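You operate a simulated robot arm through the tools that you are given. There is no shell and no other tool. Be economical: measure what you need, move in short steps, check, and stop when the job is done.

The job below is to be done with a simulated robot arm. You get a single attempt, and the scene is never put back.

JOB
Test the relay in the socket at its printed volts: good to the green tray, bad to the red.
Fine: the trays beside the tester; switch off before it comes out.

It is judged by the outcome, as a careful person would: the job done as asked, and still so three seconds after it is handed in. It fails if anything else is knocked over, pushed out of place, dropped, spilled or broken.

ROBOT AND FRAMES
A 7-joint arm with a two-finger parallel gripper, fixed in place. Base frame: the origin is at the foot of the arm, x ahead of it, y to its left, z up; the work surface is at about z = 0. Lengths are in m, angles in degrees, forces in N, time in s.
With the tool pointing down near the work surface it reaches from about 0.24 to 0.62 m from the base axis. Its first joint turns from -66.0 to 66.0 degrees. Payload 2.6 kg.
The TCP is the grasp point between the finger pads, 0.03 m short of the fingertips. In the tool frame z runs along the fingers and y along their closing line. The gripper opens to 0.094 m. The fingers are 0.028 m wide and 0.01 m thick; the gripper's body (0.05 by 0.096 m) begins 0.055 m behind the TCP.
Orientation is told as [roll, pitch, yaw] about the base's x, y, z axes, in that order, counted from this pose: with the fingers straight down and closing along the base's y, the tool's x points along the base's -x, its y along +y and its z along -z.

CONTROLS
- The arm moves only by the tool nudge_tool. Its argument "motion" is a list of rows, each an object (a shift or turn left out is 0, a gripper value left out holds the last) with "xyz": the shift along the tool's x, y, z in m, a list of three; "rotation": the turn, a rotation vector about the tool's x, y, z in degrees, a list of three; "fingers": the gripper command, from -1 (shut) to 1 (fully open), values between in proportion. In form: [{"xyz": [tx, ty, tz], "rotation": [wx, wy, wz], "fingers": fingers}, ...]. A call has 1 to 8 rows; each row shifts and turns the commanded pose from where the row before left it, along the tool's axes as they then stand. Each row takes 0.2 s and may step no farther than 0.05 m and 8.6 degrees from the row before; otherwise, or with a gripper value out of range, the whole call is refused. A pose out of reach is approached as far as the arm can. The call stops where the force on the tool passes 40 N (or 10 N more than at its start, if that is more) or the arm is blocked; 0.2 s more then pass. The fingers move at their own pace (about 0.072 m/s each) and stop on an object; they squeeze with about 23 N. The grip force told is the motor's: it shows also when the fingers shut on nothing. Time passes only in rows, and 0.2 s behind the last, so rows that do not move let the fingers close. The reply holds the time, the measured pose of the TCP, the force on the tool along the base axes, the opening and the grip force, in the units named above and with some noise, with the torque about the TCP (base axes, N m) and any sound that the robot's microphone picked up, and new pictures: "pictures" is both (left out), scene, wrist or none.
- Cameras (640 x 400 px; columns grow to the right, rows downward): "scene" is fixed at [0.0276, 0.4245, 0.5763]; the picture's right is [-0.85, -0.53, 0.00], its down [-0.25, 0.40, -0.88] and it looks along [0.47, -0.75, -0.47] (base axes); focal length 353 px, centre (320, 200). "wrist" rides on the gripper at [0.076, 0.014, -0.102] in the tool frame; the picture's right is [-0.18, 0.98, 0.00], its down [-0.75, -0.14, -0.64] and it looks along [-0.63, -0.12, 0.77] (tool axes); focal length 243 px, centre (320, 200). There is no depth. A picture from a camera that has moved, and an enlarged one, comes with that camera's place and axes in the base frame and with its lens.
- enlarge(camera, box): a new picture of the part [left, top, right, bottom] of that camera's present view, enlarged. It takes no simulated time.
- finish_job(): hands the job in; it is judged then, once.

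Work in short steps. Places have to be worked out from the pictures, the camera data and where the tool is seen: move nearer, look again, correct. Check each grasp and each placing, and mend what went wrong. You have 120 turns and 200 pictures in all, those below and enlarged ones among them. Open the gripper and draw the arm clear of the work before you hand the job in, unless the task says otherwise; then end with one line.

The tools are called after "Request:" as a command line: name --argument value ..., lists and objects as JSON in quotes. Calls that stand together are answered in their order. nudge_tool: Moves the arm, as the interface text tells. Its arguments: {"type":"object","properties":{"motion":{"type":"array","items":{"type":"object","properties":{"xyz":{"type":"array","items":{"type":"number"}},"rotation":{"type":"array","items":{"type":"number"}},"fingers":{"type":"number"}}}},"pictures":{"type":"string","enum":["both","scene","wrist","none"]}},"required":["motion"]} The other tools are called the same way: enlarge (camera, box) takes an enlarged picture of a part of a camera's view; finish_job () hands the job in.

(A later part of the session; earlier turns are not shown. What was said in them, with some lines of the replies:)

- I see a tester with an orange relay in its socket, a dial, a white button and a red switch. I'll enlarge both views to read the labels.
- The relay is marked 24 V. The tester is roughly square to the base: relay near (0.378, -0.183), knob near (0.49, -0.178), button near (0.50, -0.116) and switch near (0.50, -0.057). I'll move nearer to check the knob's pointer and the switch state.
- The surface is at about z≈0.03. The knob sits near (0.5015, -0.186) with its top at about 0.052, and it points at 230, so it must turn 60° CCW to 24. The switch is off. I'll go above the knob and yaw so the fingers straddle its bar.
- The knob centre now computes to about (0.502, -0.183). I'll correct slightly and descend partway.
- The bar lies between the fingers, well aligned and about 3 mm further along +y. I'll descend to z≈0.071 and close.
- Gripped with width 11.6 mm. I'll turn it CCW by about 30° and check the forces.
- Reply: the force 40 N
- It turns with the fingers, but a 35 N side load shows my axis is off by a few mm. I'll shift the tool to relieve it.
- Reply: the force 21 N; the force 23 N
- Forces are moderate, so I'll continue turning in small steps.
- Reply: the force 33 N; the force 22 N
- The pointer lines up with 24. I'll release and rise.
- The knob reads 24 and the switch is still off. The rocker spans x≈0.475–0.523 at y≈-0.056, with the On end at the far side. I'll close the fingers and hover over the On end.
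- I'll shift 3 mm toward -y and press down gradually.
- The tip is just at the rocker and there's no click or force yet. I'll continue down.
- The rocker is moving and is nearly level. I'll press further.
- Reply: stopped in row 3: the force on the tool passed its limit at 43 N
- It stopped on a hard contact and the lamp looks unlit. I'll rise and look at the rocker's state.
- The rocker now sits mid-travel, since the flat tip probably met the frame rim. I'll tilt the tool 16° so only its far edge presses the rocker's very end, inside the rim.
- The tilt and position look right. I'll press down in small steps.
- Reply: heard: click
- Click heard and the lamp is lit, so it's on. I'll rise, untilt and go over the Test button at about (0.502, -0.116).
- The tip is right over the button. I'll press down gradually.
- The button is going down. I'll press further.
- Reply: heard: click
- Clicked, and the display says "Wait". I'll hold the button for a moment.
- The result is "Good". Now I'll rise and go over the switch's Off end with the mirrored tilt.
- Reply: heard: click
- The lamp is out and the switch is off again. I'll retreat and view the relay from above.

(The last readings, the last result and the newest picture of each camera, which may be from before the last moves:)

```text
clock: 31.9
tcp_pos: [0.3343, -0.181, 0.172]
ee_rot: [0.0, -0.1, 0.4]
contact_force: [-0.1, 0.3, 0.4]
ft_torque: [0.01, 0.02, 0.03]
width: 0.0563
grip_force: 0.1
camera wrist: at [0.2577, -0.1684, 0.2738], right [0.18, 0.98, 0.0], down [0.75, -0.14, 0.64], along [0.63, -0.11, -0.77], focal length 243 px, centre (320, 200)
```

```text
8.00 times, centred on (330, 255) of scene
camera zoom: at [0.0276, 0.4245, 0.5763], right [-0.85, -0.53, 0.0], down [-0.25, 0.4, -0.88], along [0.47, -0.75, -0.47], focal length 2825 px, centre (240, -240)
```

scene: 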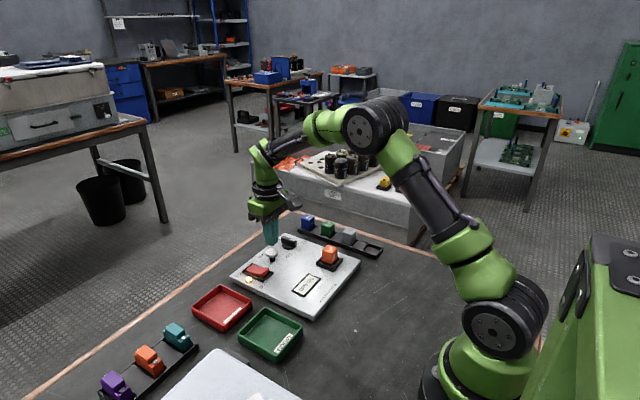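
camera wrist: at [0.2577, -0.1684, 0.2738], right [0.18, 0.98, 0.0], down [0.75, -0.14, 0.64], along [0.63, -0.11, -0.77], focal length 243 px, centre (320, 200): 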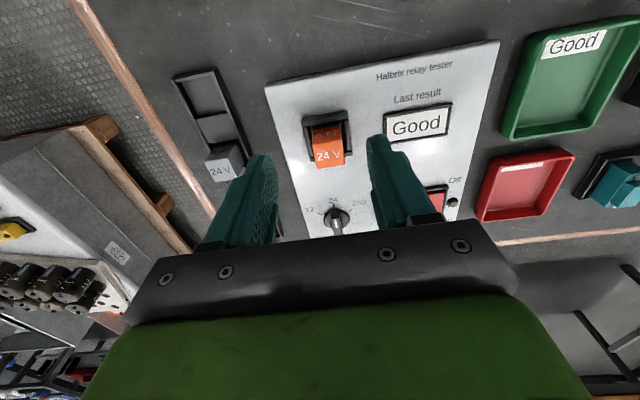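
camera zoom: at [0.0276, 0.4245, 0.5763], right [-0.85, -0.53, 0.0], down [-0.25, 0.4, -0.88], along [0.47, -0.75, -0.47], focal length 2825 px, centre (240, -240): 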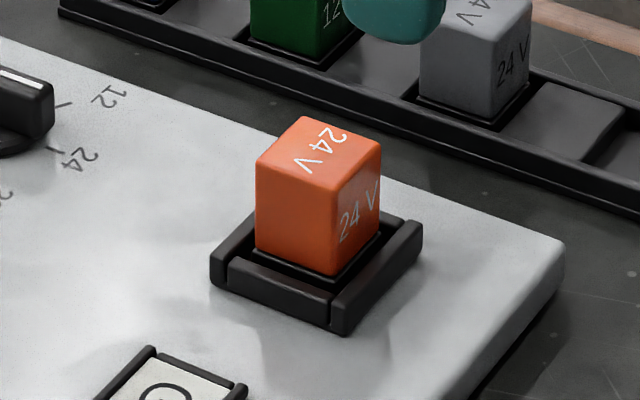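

The relay is aligned with the axes, its top is about 27 mm wide at z≈0.074, and its centre is near (0.370, -0.179). I'll position above it.

Request:
nudge_tool --motion '[{"xyz": [-0.036, 0.002, 0.02]}, {"xyz": [0, 0, 0.035], "rotation": [0, 0, 0.4]}, {}]' --pictures "wrist"

Request:
enlarge --camera "scene" --box '[290, 210, 370, 280]'

```text
clock: 32.7
tcp_pos: [0.3701, -0.1801, 0.1146]
ee_rot: [-0.1, -0.1, -0.1]
contact_force: [0.4, 0.3, 0.7]
ft_torque: [-0.01, 0.03, 0.01]
width: 0.0565
grip_force: 0.0
camera wrist: at [0.2942, -0.1659, 0.2174], right [0.19, 0.98, 0.0], down [0.75, -0.14, 0.64], along [0.63, -0.12, -0.77], focal length 243 px, centre (320, 200)
```

wrist: 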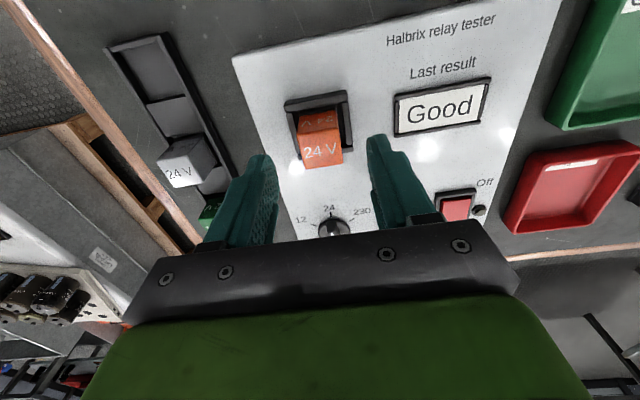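

```text
5.71 times, centred on (330, 245) of scene
camera zoom: at [0.0276, 0.4245, 0.5763], right [-0.85, -0.53, 0.0], down [-0.25, 0.4, -0.88], along [0.47, -0.75, -0.47], focal length 2018 px, centre (263, -57)
```

zoom: 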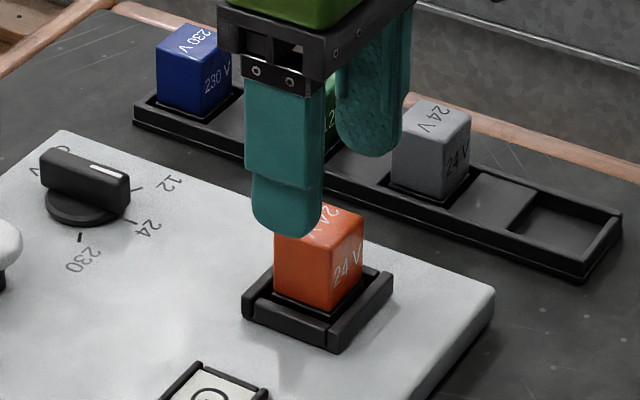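

Centred at (0.3715, -0.180). I'll descend and grip.

Request:
nudge_tool --motion '[{"xyz": [-0.001, 0, 0.02]}, {"xyz": [0, 0, 0.017]}, {"fingers": -0.2}, {"fingers": -1}, {}, {}]' --pictures "none"

Request:
enlarge --camera "scene" --box '[290, 210, 370, 280]'

```text
clock: 34.1
tcp_pos: [0.3706, -0.18, 0.0776]
ee_rot: [0.1, -0.2, 0.0]
contact_force: [0.1, 0.1, -0.6]
ft_torque: [0.01, 0.01, 0.02]
width: 0.0291
grip_force: 23.1
```

```text
5.71 times, centred on (330, 245) of scene
camera zoom: at [0.0276, 0.4245, 0.5763], right [-0.85, -0.53, 0.0], down [-0.25, 0.4, -0.88], along [0.47, -0.75, -0.47], focal length 2018 px, centre (263, -57)
```

zoom: 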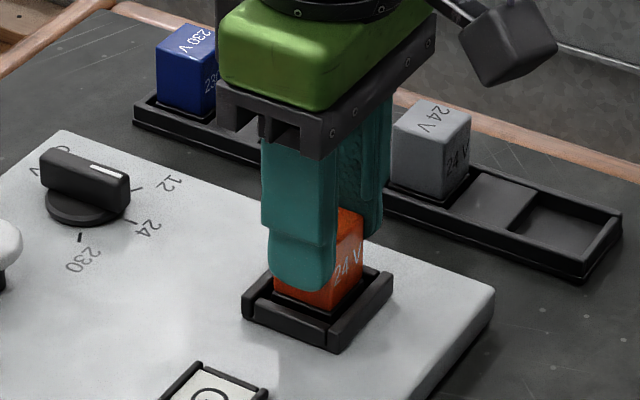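

Gripped at 29 mm. I'll pull straight up slowly.

Request:
nudge_tool --motion '[{"xyz": [0, 0, -0.005]}, {"xyz": [0, 0, -0.01]}, {"xyz": [0, 0, -0.025]}, {"xyz": [0, 0, -0.04]}, {"xyz": [0, 0, -0.04]}, {}]' --pictures "both"

```text
clock: 35.5
tcp_pos: [0.3727, -0.1793, 0.1985]
ee_rot: [0.0, 0.0, 0.0]
contact_force: [0.1, 0.0, -1.0]
ft_torque: [-0.03, -0.03, -0.01]
width: 0.0294
grip_force: 22.8
camera wrist: at [0.2959, -0.1658, 0.3017], right [0.18, 0.98, 0.0], down [0.75, -0.14, 0.64], along [0.63, -0.12, -0.77], focal length 243 px, centre (320, 200)
```

scene: 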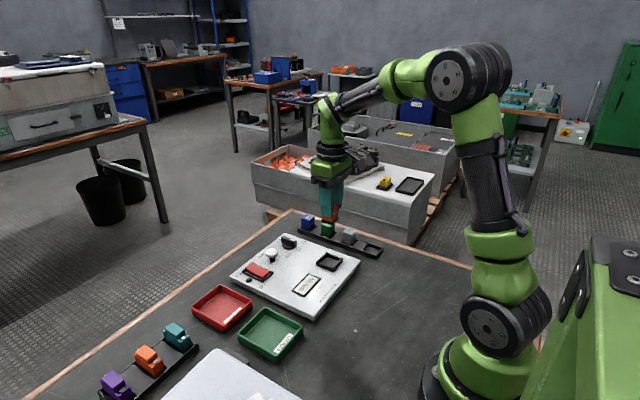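
wrist: 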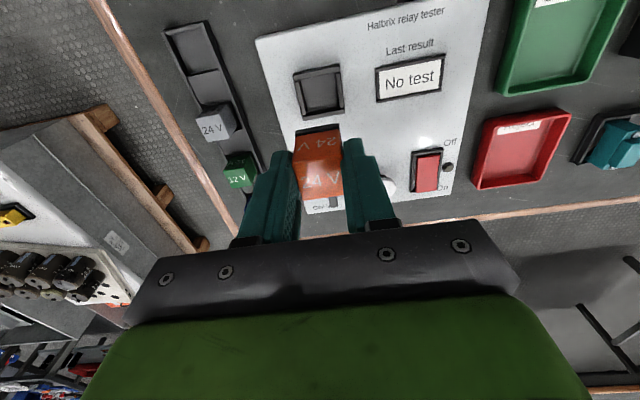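

The relay is out, held at 29 mm. The green tray's centre is near (0.372, 0.056), so I'll carry it there at height.

Request:
nudge_tool --motion '[{"xyz": [0, 0.047, 0]}, {"xyz": [0, 0.047, 0]}, {"xyz": [0, 0.047, 0]}, {"xyz": [0, 0.047, 0]}, {"xyz": [0, 0.047, 0]}, {"xyz": [0, 0, 0.04]}, {"xyz": [0, 0, 0.04]}, {}]' --pictures "both"

Request:
enlarge --camera "scene" --box '[210, 260, 330, 370]'

```text
clock: 37.3
tcp_pos: [0.3735, 0.0548, 0.1184]
ee_rot: [0.0, -0.2, -0.2]
contact_force: [0.3, -0.2, 0.0]
ft_torque: [0.01, 0.0, -0.01]
width: 0.0294
grip_force: 23.2
camera wrist: at [0.2975, 0.069, 0.221], right [0.19, 0.98, 0.0], down [0.75, -0.14, 0.64], along [0.63, -0.12, -0.77], focal length 243 px, centre (320, 200)
```

scene: 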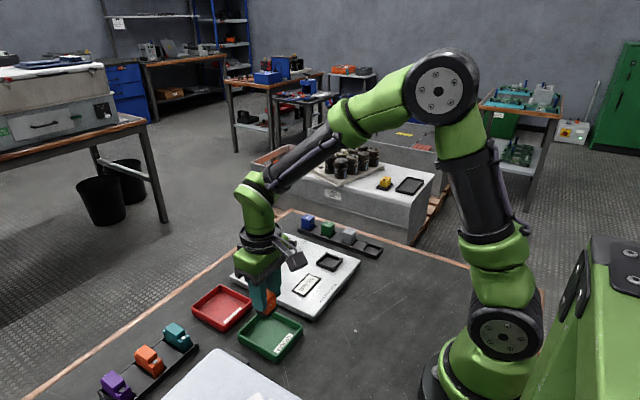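
wrist: 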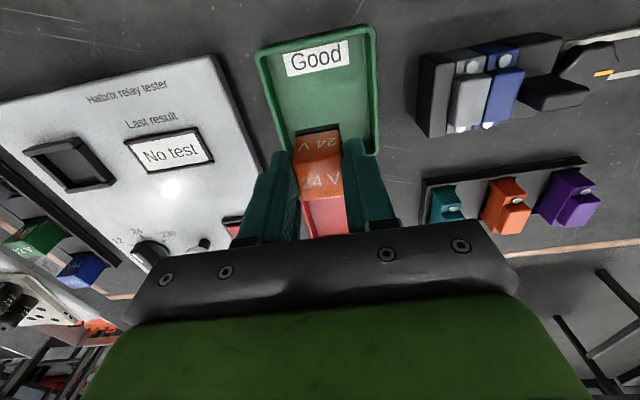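

```text
3.64 times, centred on (270, 315) of scene
camera zoom: at [0.0276, 0.4245, 0.5763], right [-0.85, -0.53, 0.0], down [-0.25, 0.4, -0.88], along [0.47, -0.75, -0.47], focal length 1284 px, centre (502, -218)
```

zoom: 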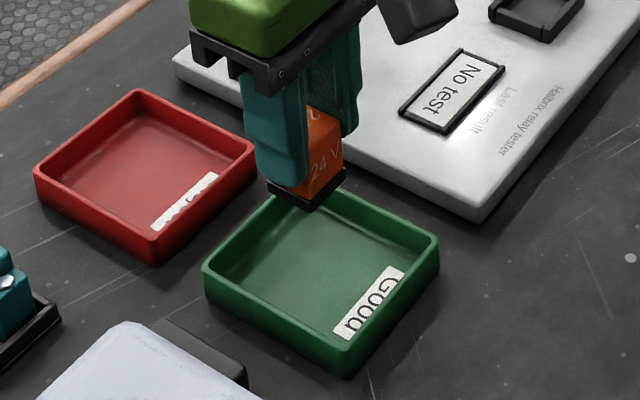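

The tray spans about x 0.32–0.42, y 0.015–0.10, so the relay is over it. I'll nudge +4 mm in y and lower in stages until it touches.

Request:
nudge_tool --motion '[{"xyz": [0.001, 0.004, 0.03]}, {"xyz": [0, 0, 0.02]}, {"xyz": [0, 0, 0.006]}, {}]' --pictures "none"

Request:
enlarge --camera "scene" --box '[210, 260, 330, 370]'

```text
clock: 38.3
tcp_pos: [0.3717, 0.0595, 0.0633]
ee_rot: [0.1, 0.0, -0.1]
contact_force: [-0.2, 0.0, -0.5]
ft_torque: [0.0, 0.01, 0.03]
width: 0.029
grip_force: 23.0
```

```text
3.64 times, centred on (270, 315) of scene
camera zoom: at [0.0276, 0.4245, 0.5763], right [-0.85, -0.53, 0.0], down [-0.25, 0.4, -0.88], along [0.47, -0.75, -0.47], focal length 1284 px, centre (502, -218)
```

zoom: 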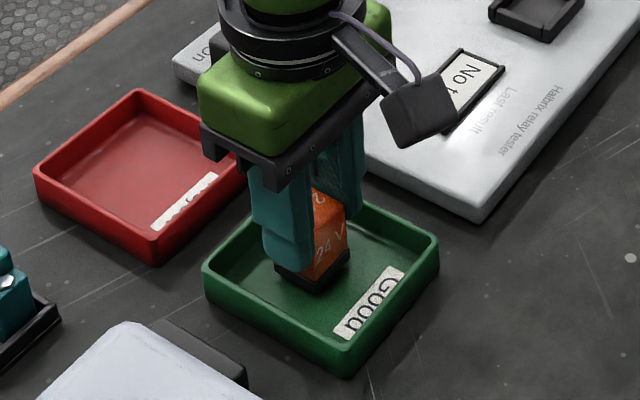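

Request:
nudge_tool --motion '[{"xyz": [0, 0, 0.004]}, {"xyz": [0, 0, 0.003]}, {"xyz": [0, 0, 0.002]}, {"xyz": [0, 0, 0.002]}]' --pictures "none"

Request:
enlarge --camera "scene" --box '[210, 260, 330, 370]'

```text
clock: 39.3
tcp_pos: [0.3731, 0.0591, 0.0527]
ee_rot: [0.1, -0.4, 0.1]
contact_force: [2.8, -1.0, 16.3]
ft_torque: [-0.02, -0.16, -0.04]
width: 0.0293
grip_force: 23.0
```

```text
3.64 times, centred on (270, 315) of scene
camera zoom: at [0.0276, 0.4245, 0.5763], right [-0.85, -0.53, 0.0], down [-0.25, 0.4, -0.88], along [0.47, -0.75, -0.47], focal length 1284 px, centre (502, -218)
```

zoom: 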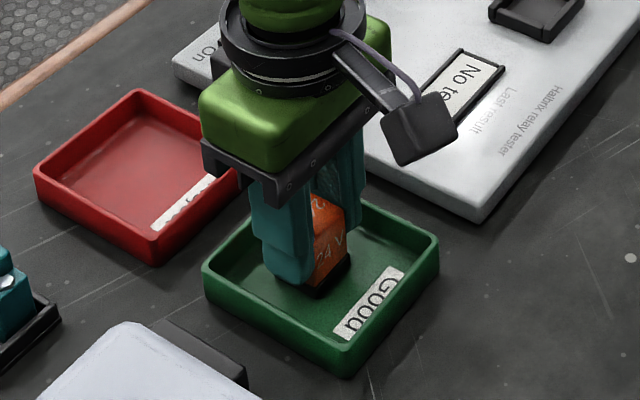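

The relay is on the tray floor (16 N). I'll ease off a little, open modestly and rise.

Request:
nudge_tool --motion '[{"xyz": [0, 0, -0.001]}, {"fingers": -0.1}, {"fingers": -0.1}, {}, {"xyz": [0, 0, -0.03]}, {"xyz": [0, 0, -0.04]}, {"xyz": [0.01, 0, -0.045]}, {"xyz": [0.02, 0, -0.04]}]' --pictures "both"

Request:
enlarge --camera "scene" --box '[210, 215, 390, 370]'

```text
clock: 41.1
tcp_pos: [0.3411, 0.0597, 0.2074]
ee_rot: [0.1, 0.1, 0.1]
contact_force: [1.2, -1.1, -0.2]
ft_torque: [0.0, -0.01, 0.03]
width: 0.0423
grip_force: 0.1
camera wrist: at [0.2652, 0.0727, 0.3111], right [0.18, 0.98, 0.0], down [0.75, -0.14, 0.64], along [0.63, -0.12, -0.77], focal length 243 px, centre (320, 200)
```

scene: 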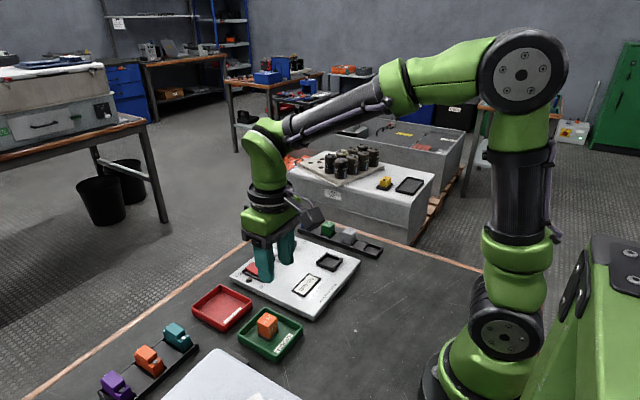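
wrist: 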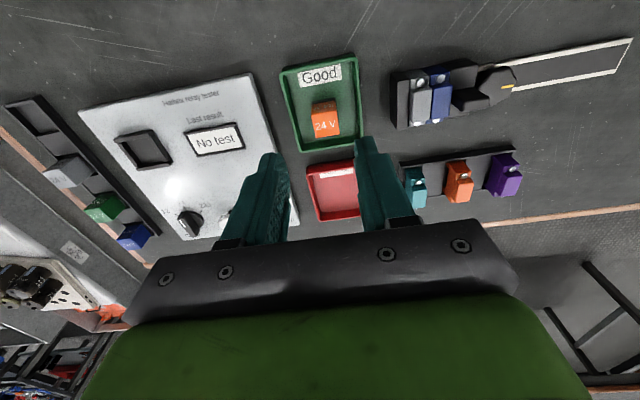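

```text
2.58 times, centred on (300, 292) of scene
camera zoom: at [0.0277, 0.4245, 0.5763], right [-0.85, -0.53, 0.0], down [-0.25, 0.4, -0.88], along [0.47, -0.75, -0.47], focal length 911 px, centre (372, -39)
```

zoom: 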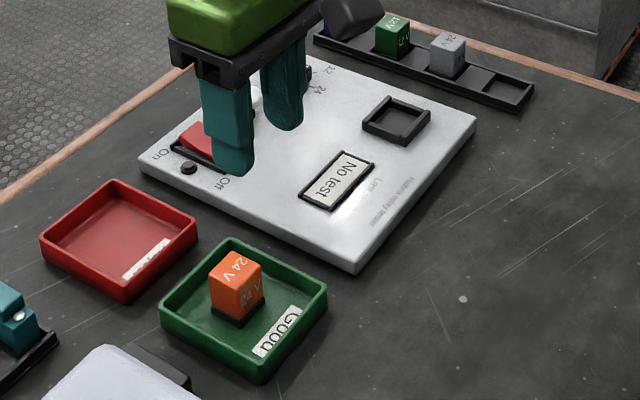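

The relay stands upright in the green tray, the tester is off and the socket is empty. I'll open the gripper fully and draw the arm up clear.

Request:
nudge_tool --motion '[{"xyz": [0, 0, -0.045], "fingers": 1}, {"xyz": [0, 0, -0.045]}, {"xyz": [0, 0, -0.045]}, {"xyz": [0, 0, -0.045]}, {}]' --pictures "scene"

```text
clock: 42.3
tcp_pos: [0.3406, 0.059, 0.3869]
ee_rot: [0.1, 0.0, 0.0]
contact_force: [0.5, 0.6, 0.5]
ft_torque: [0.02, -0.01, -0.05]
width: 0.0941
grip_force: 0.1
```

scene: 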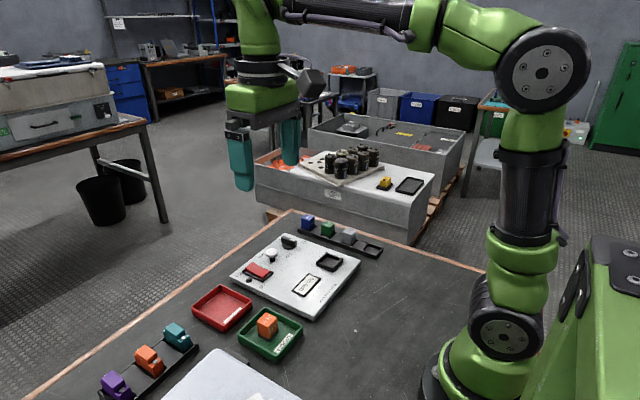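

The arm is clear and everything else is where it was, so I'm handing in.

Request:
finish_job

```text
The job is handed in.
```

The relay tested "Good" at its printed 24 V; I switched the tester off before taking it out, and it now stands in the green tray.
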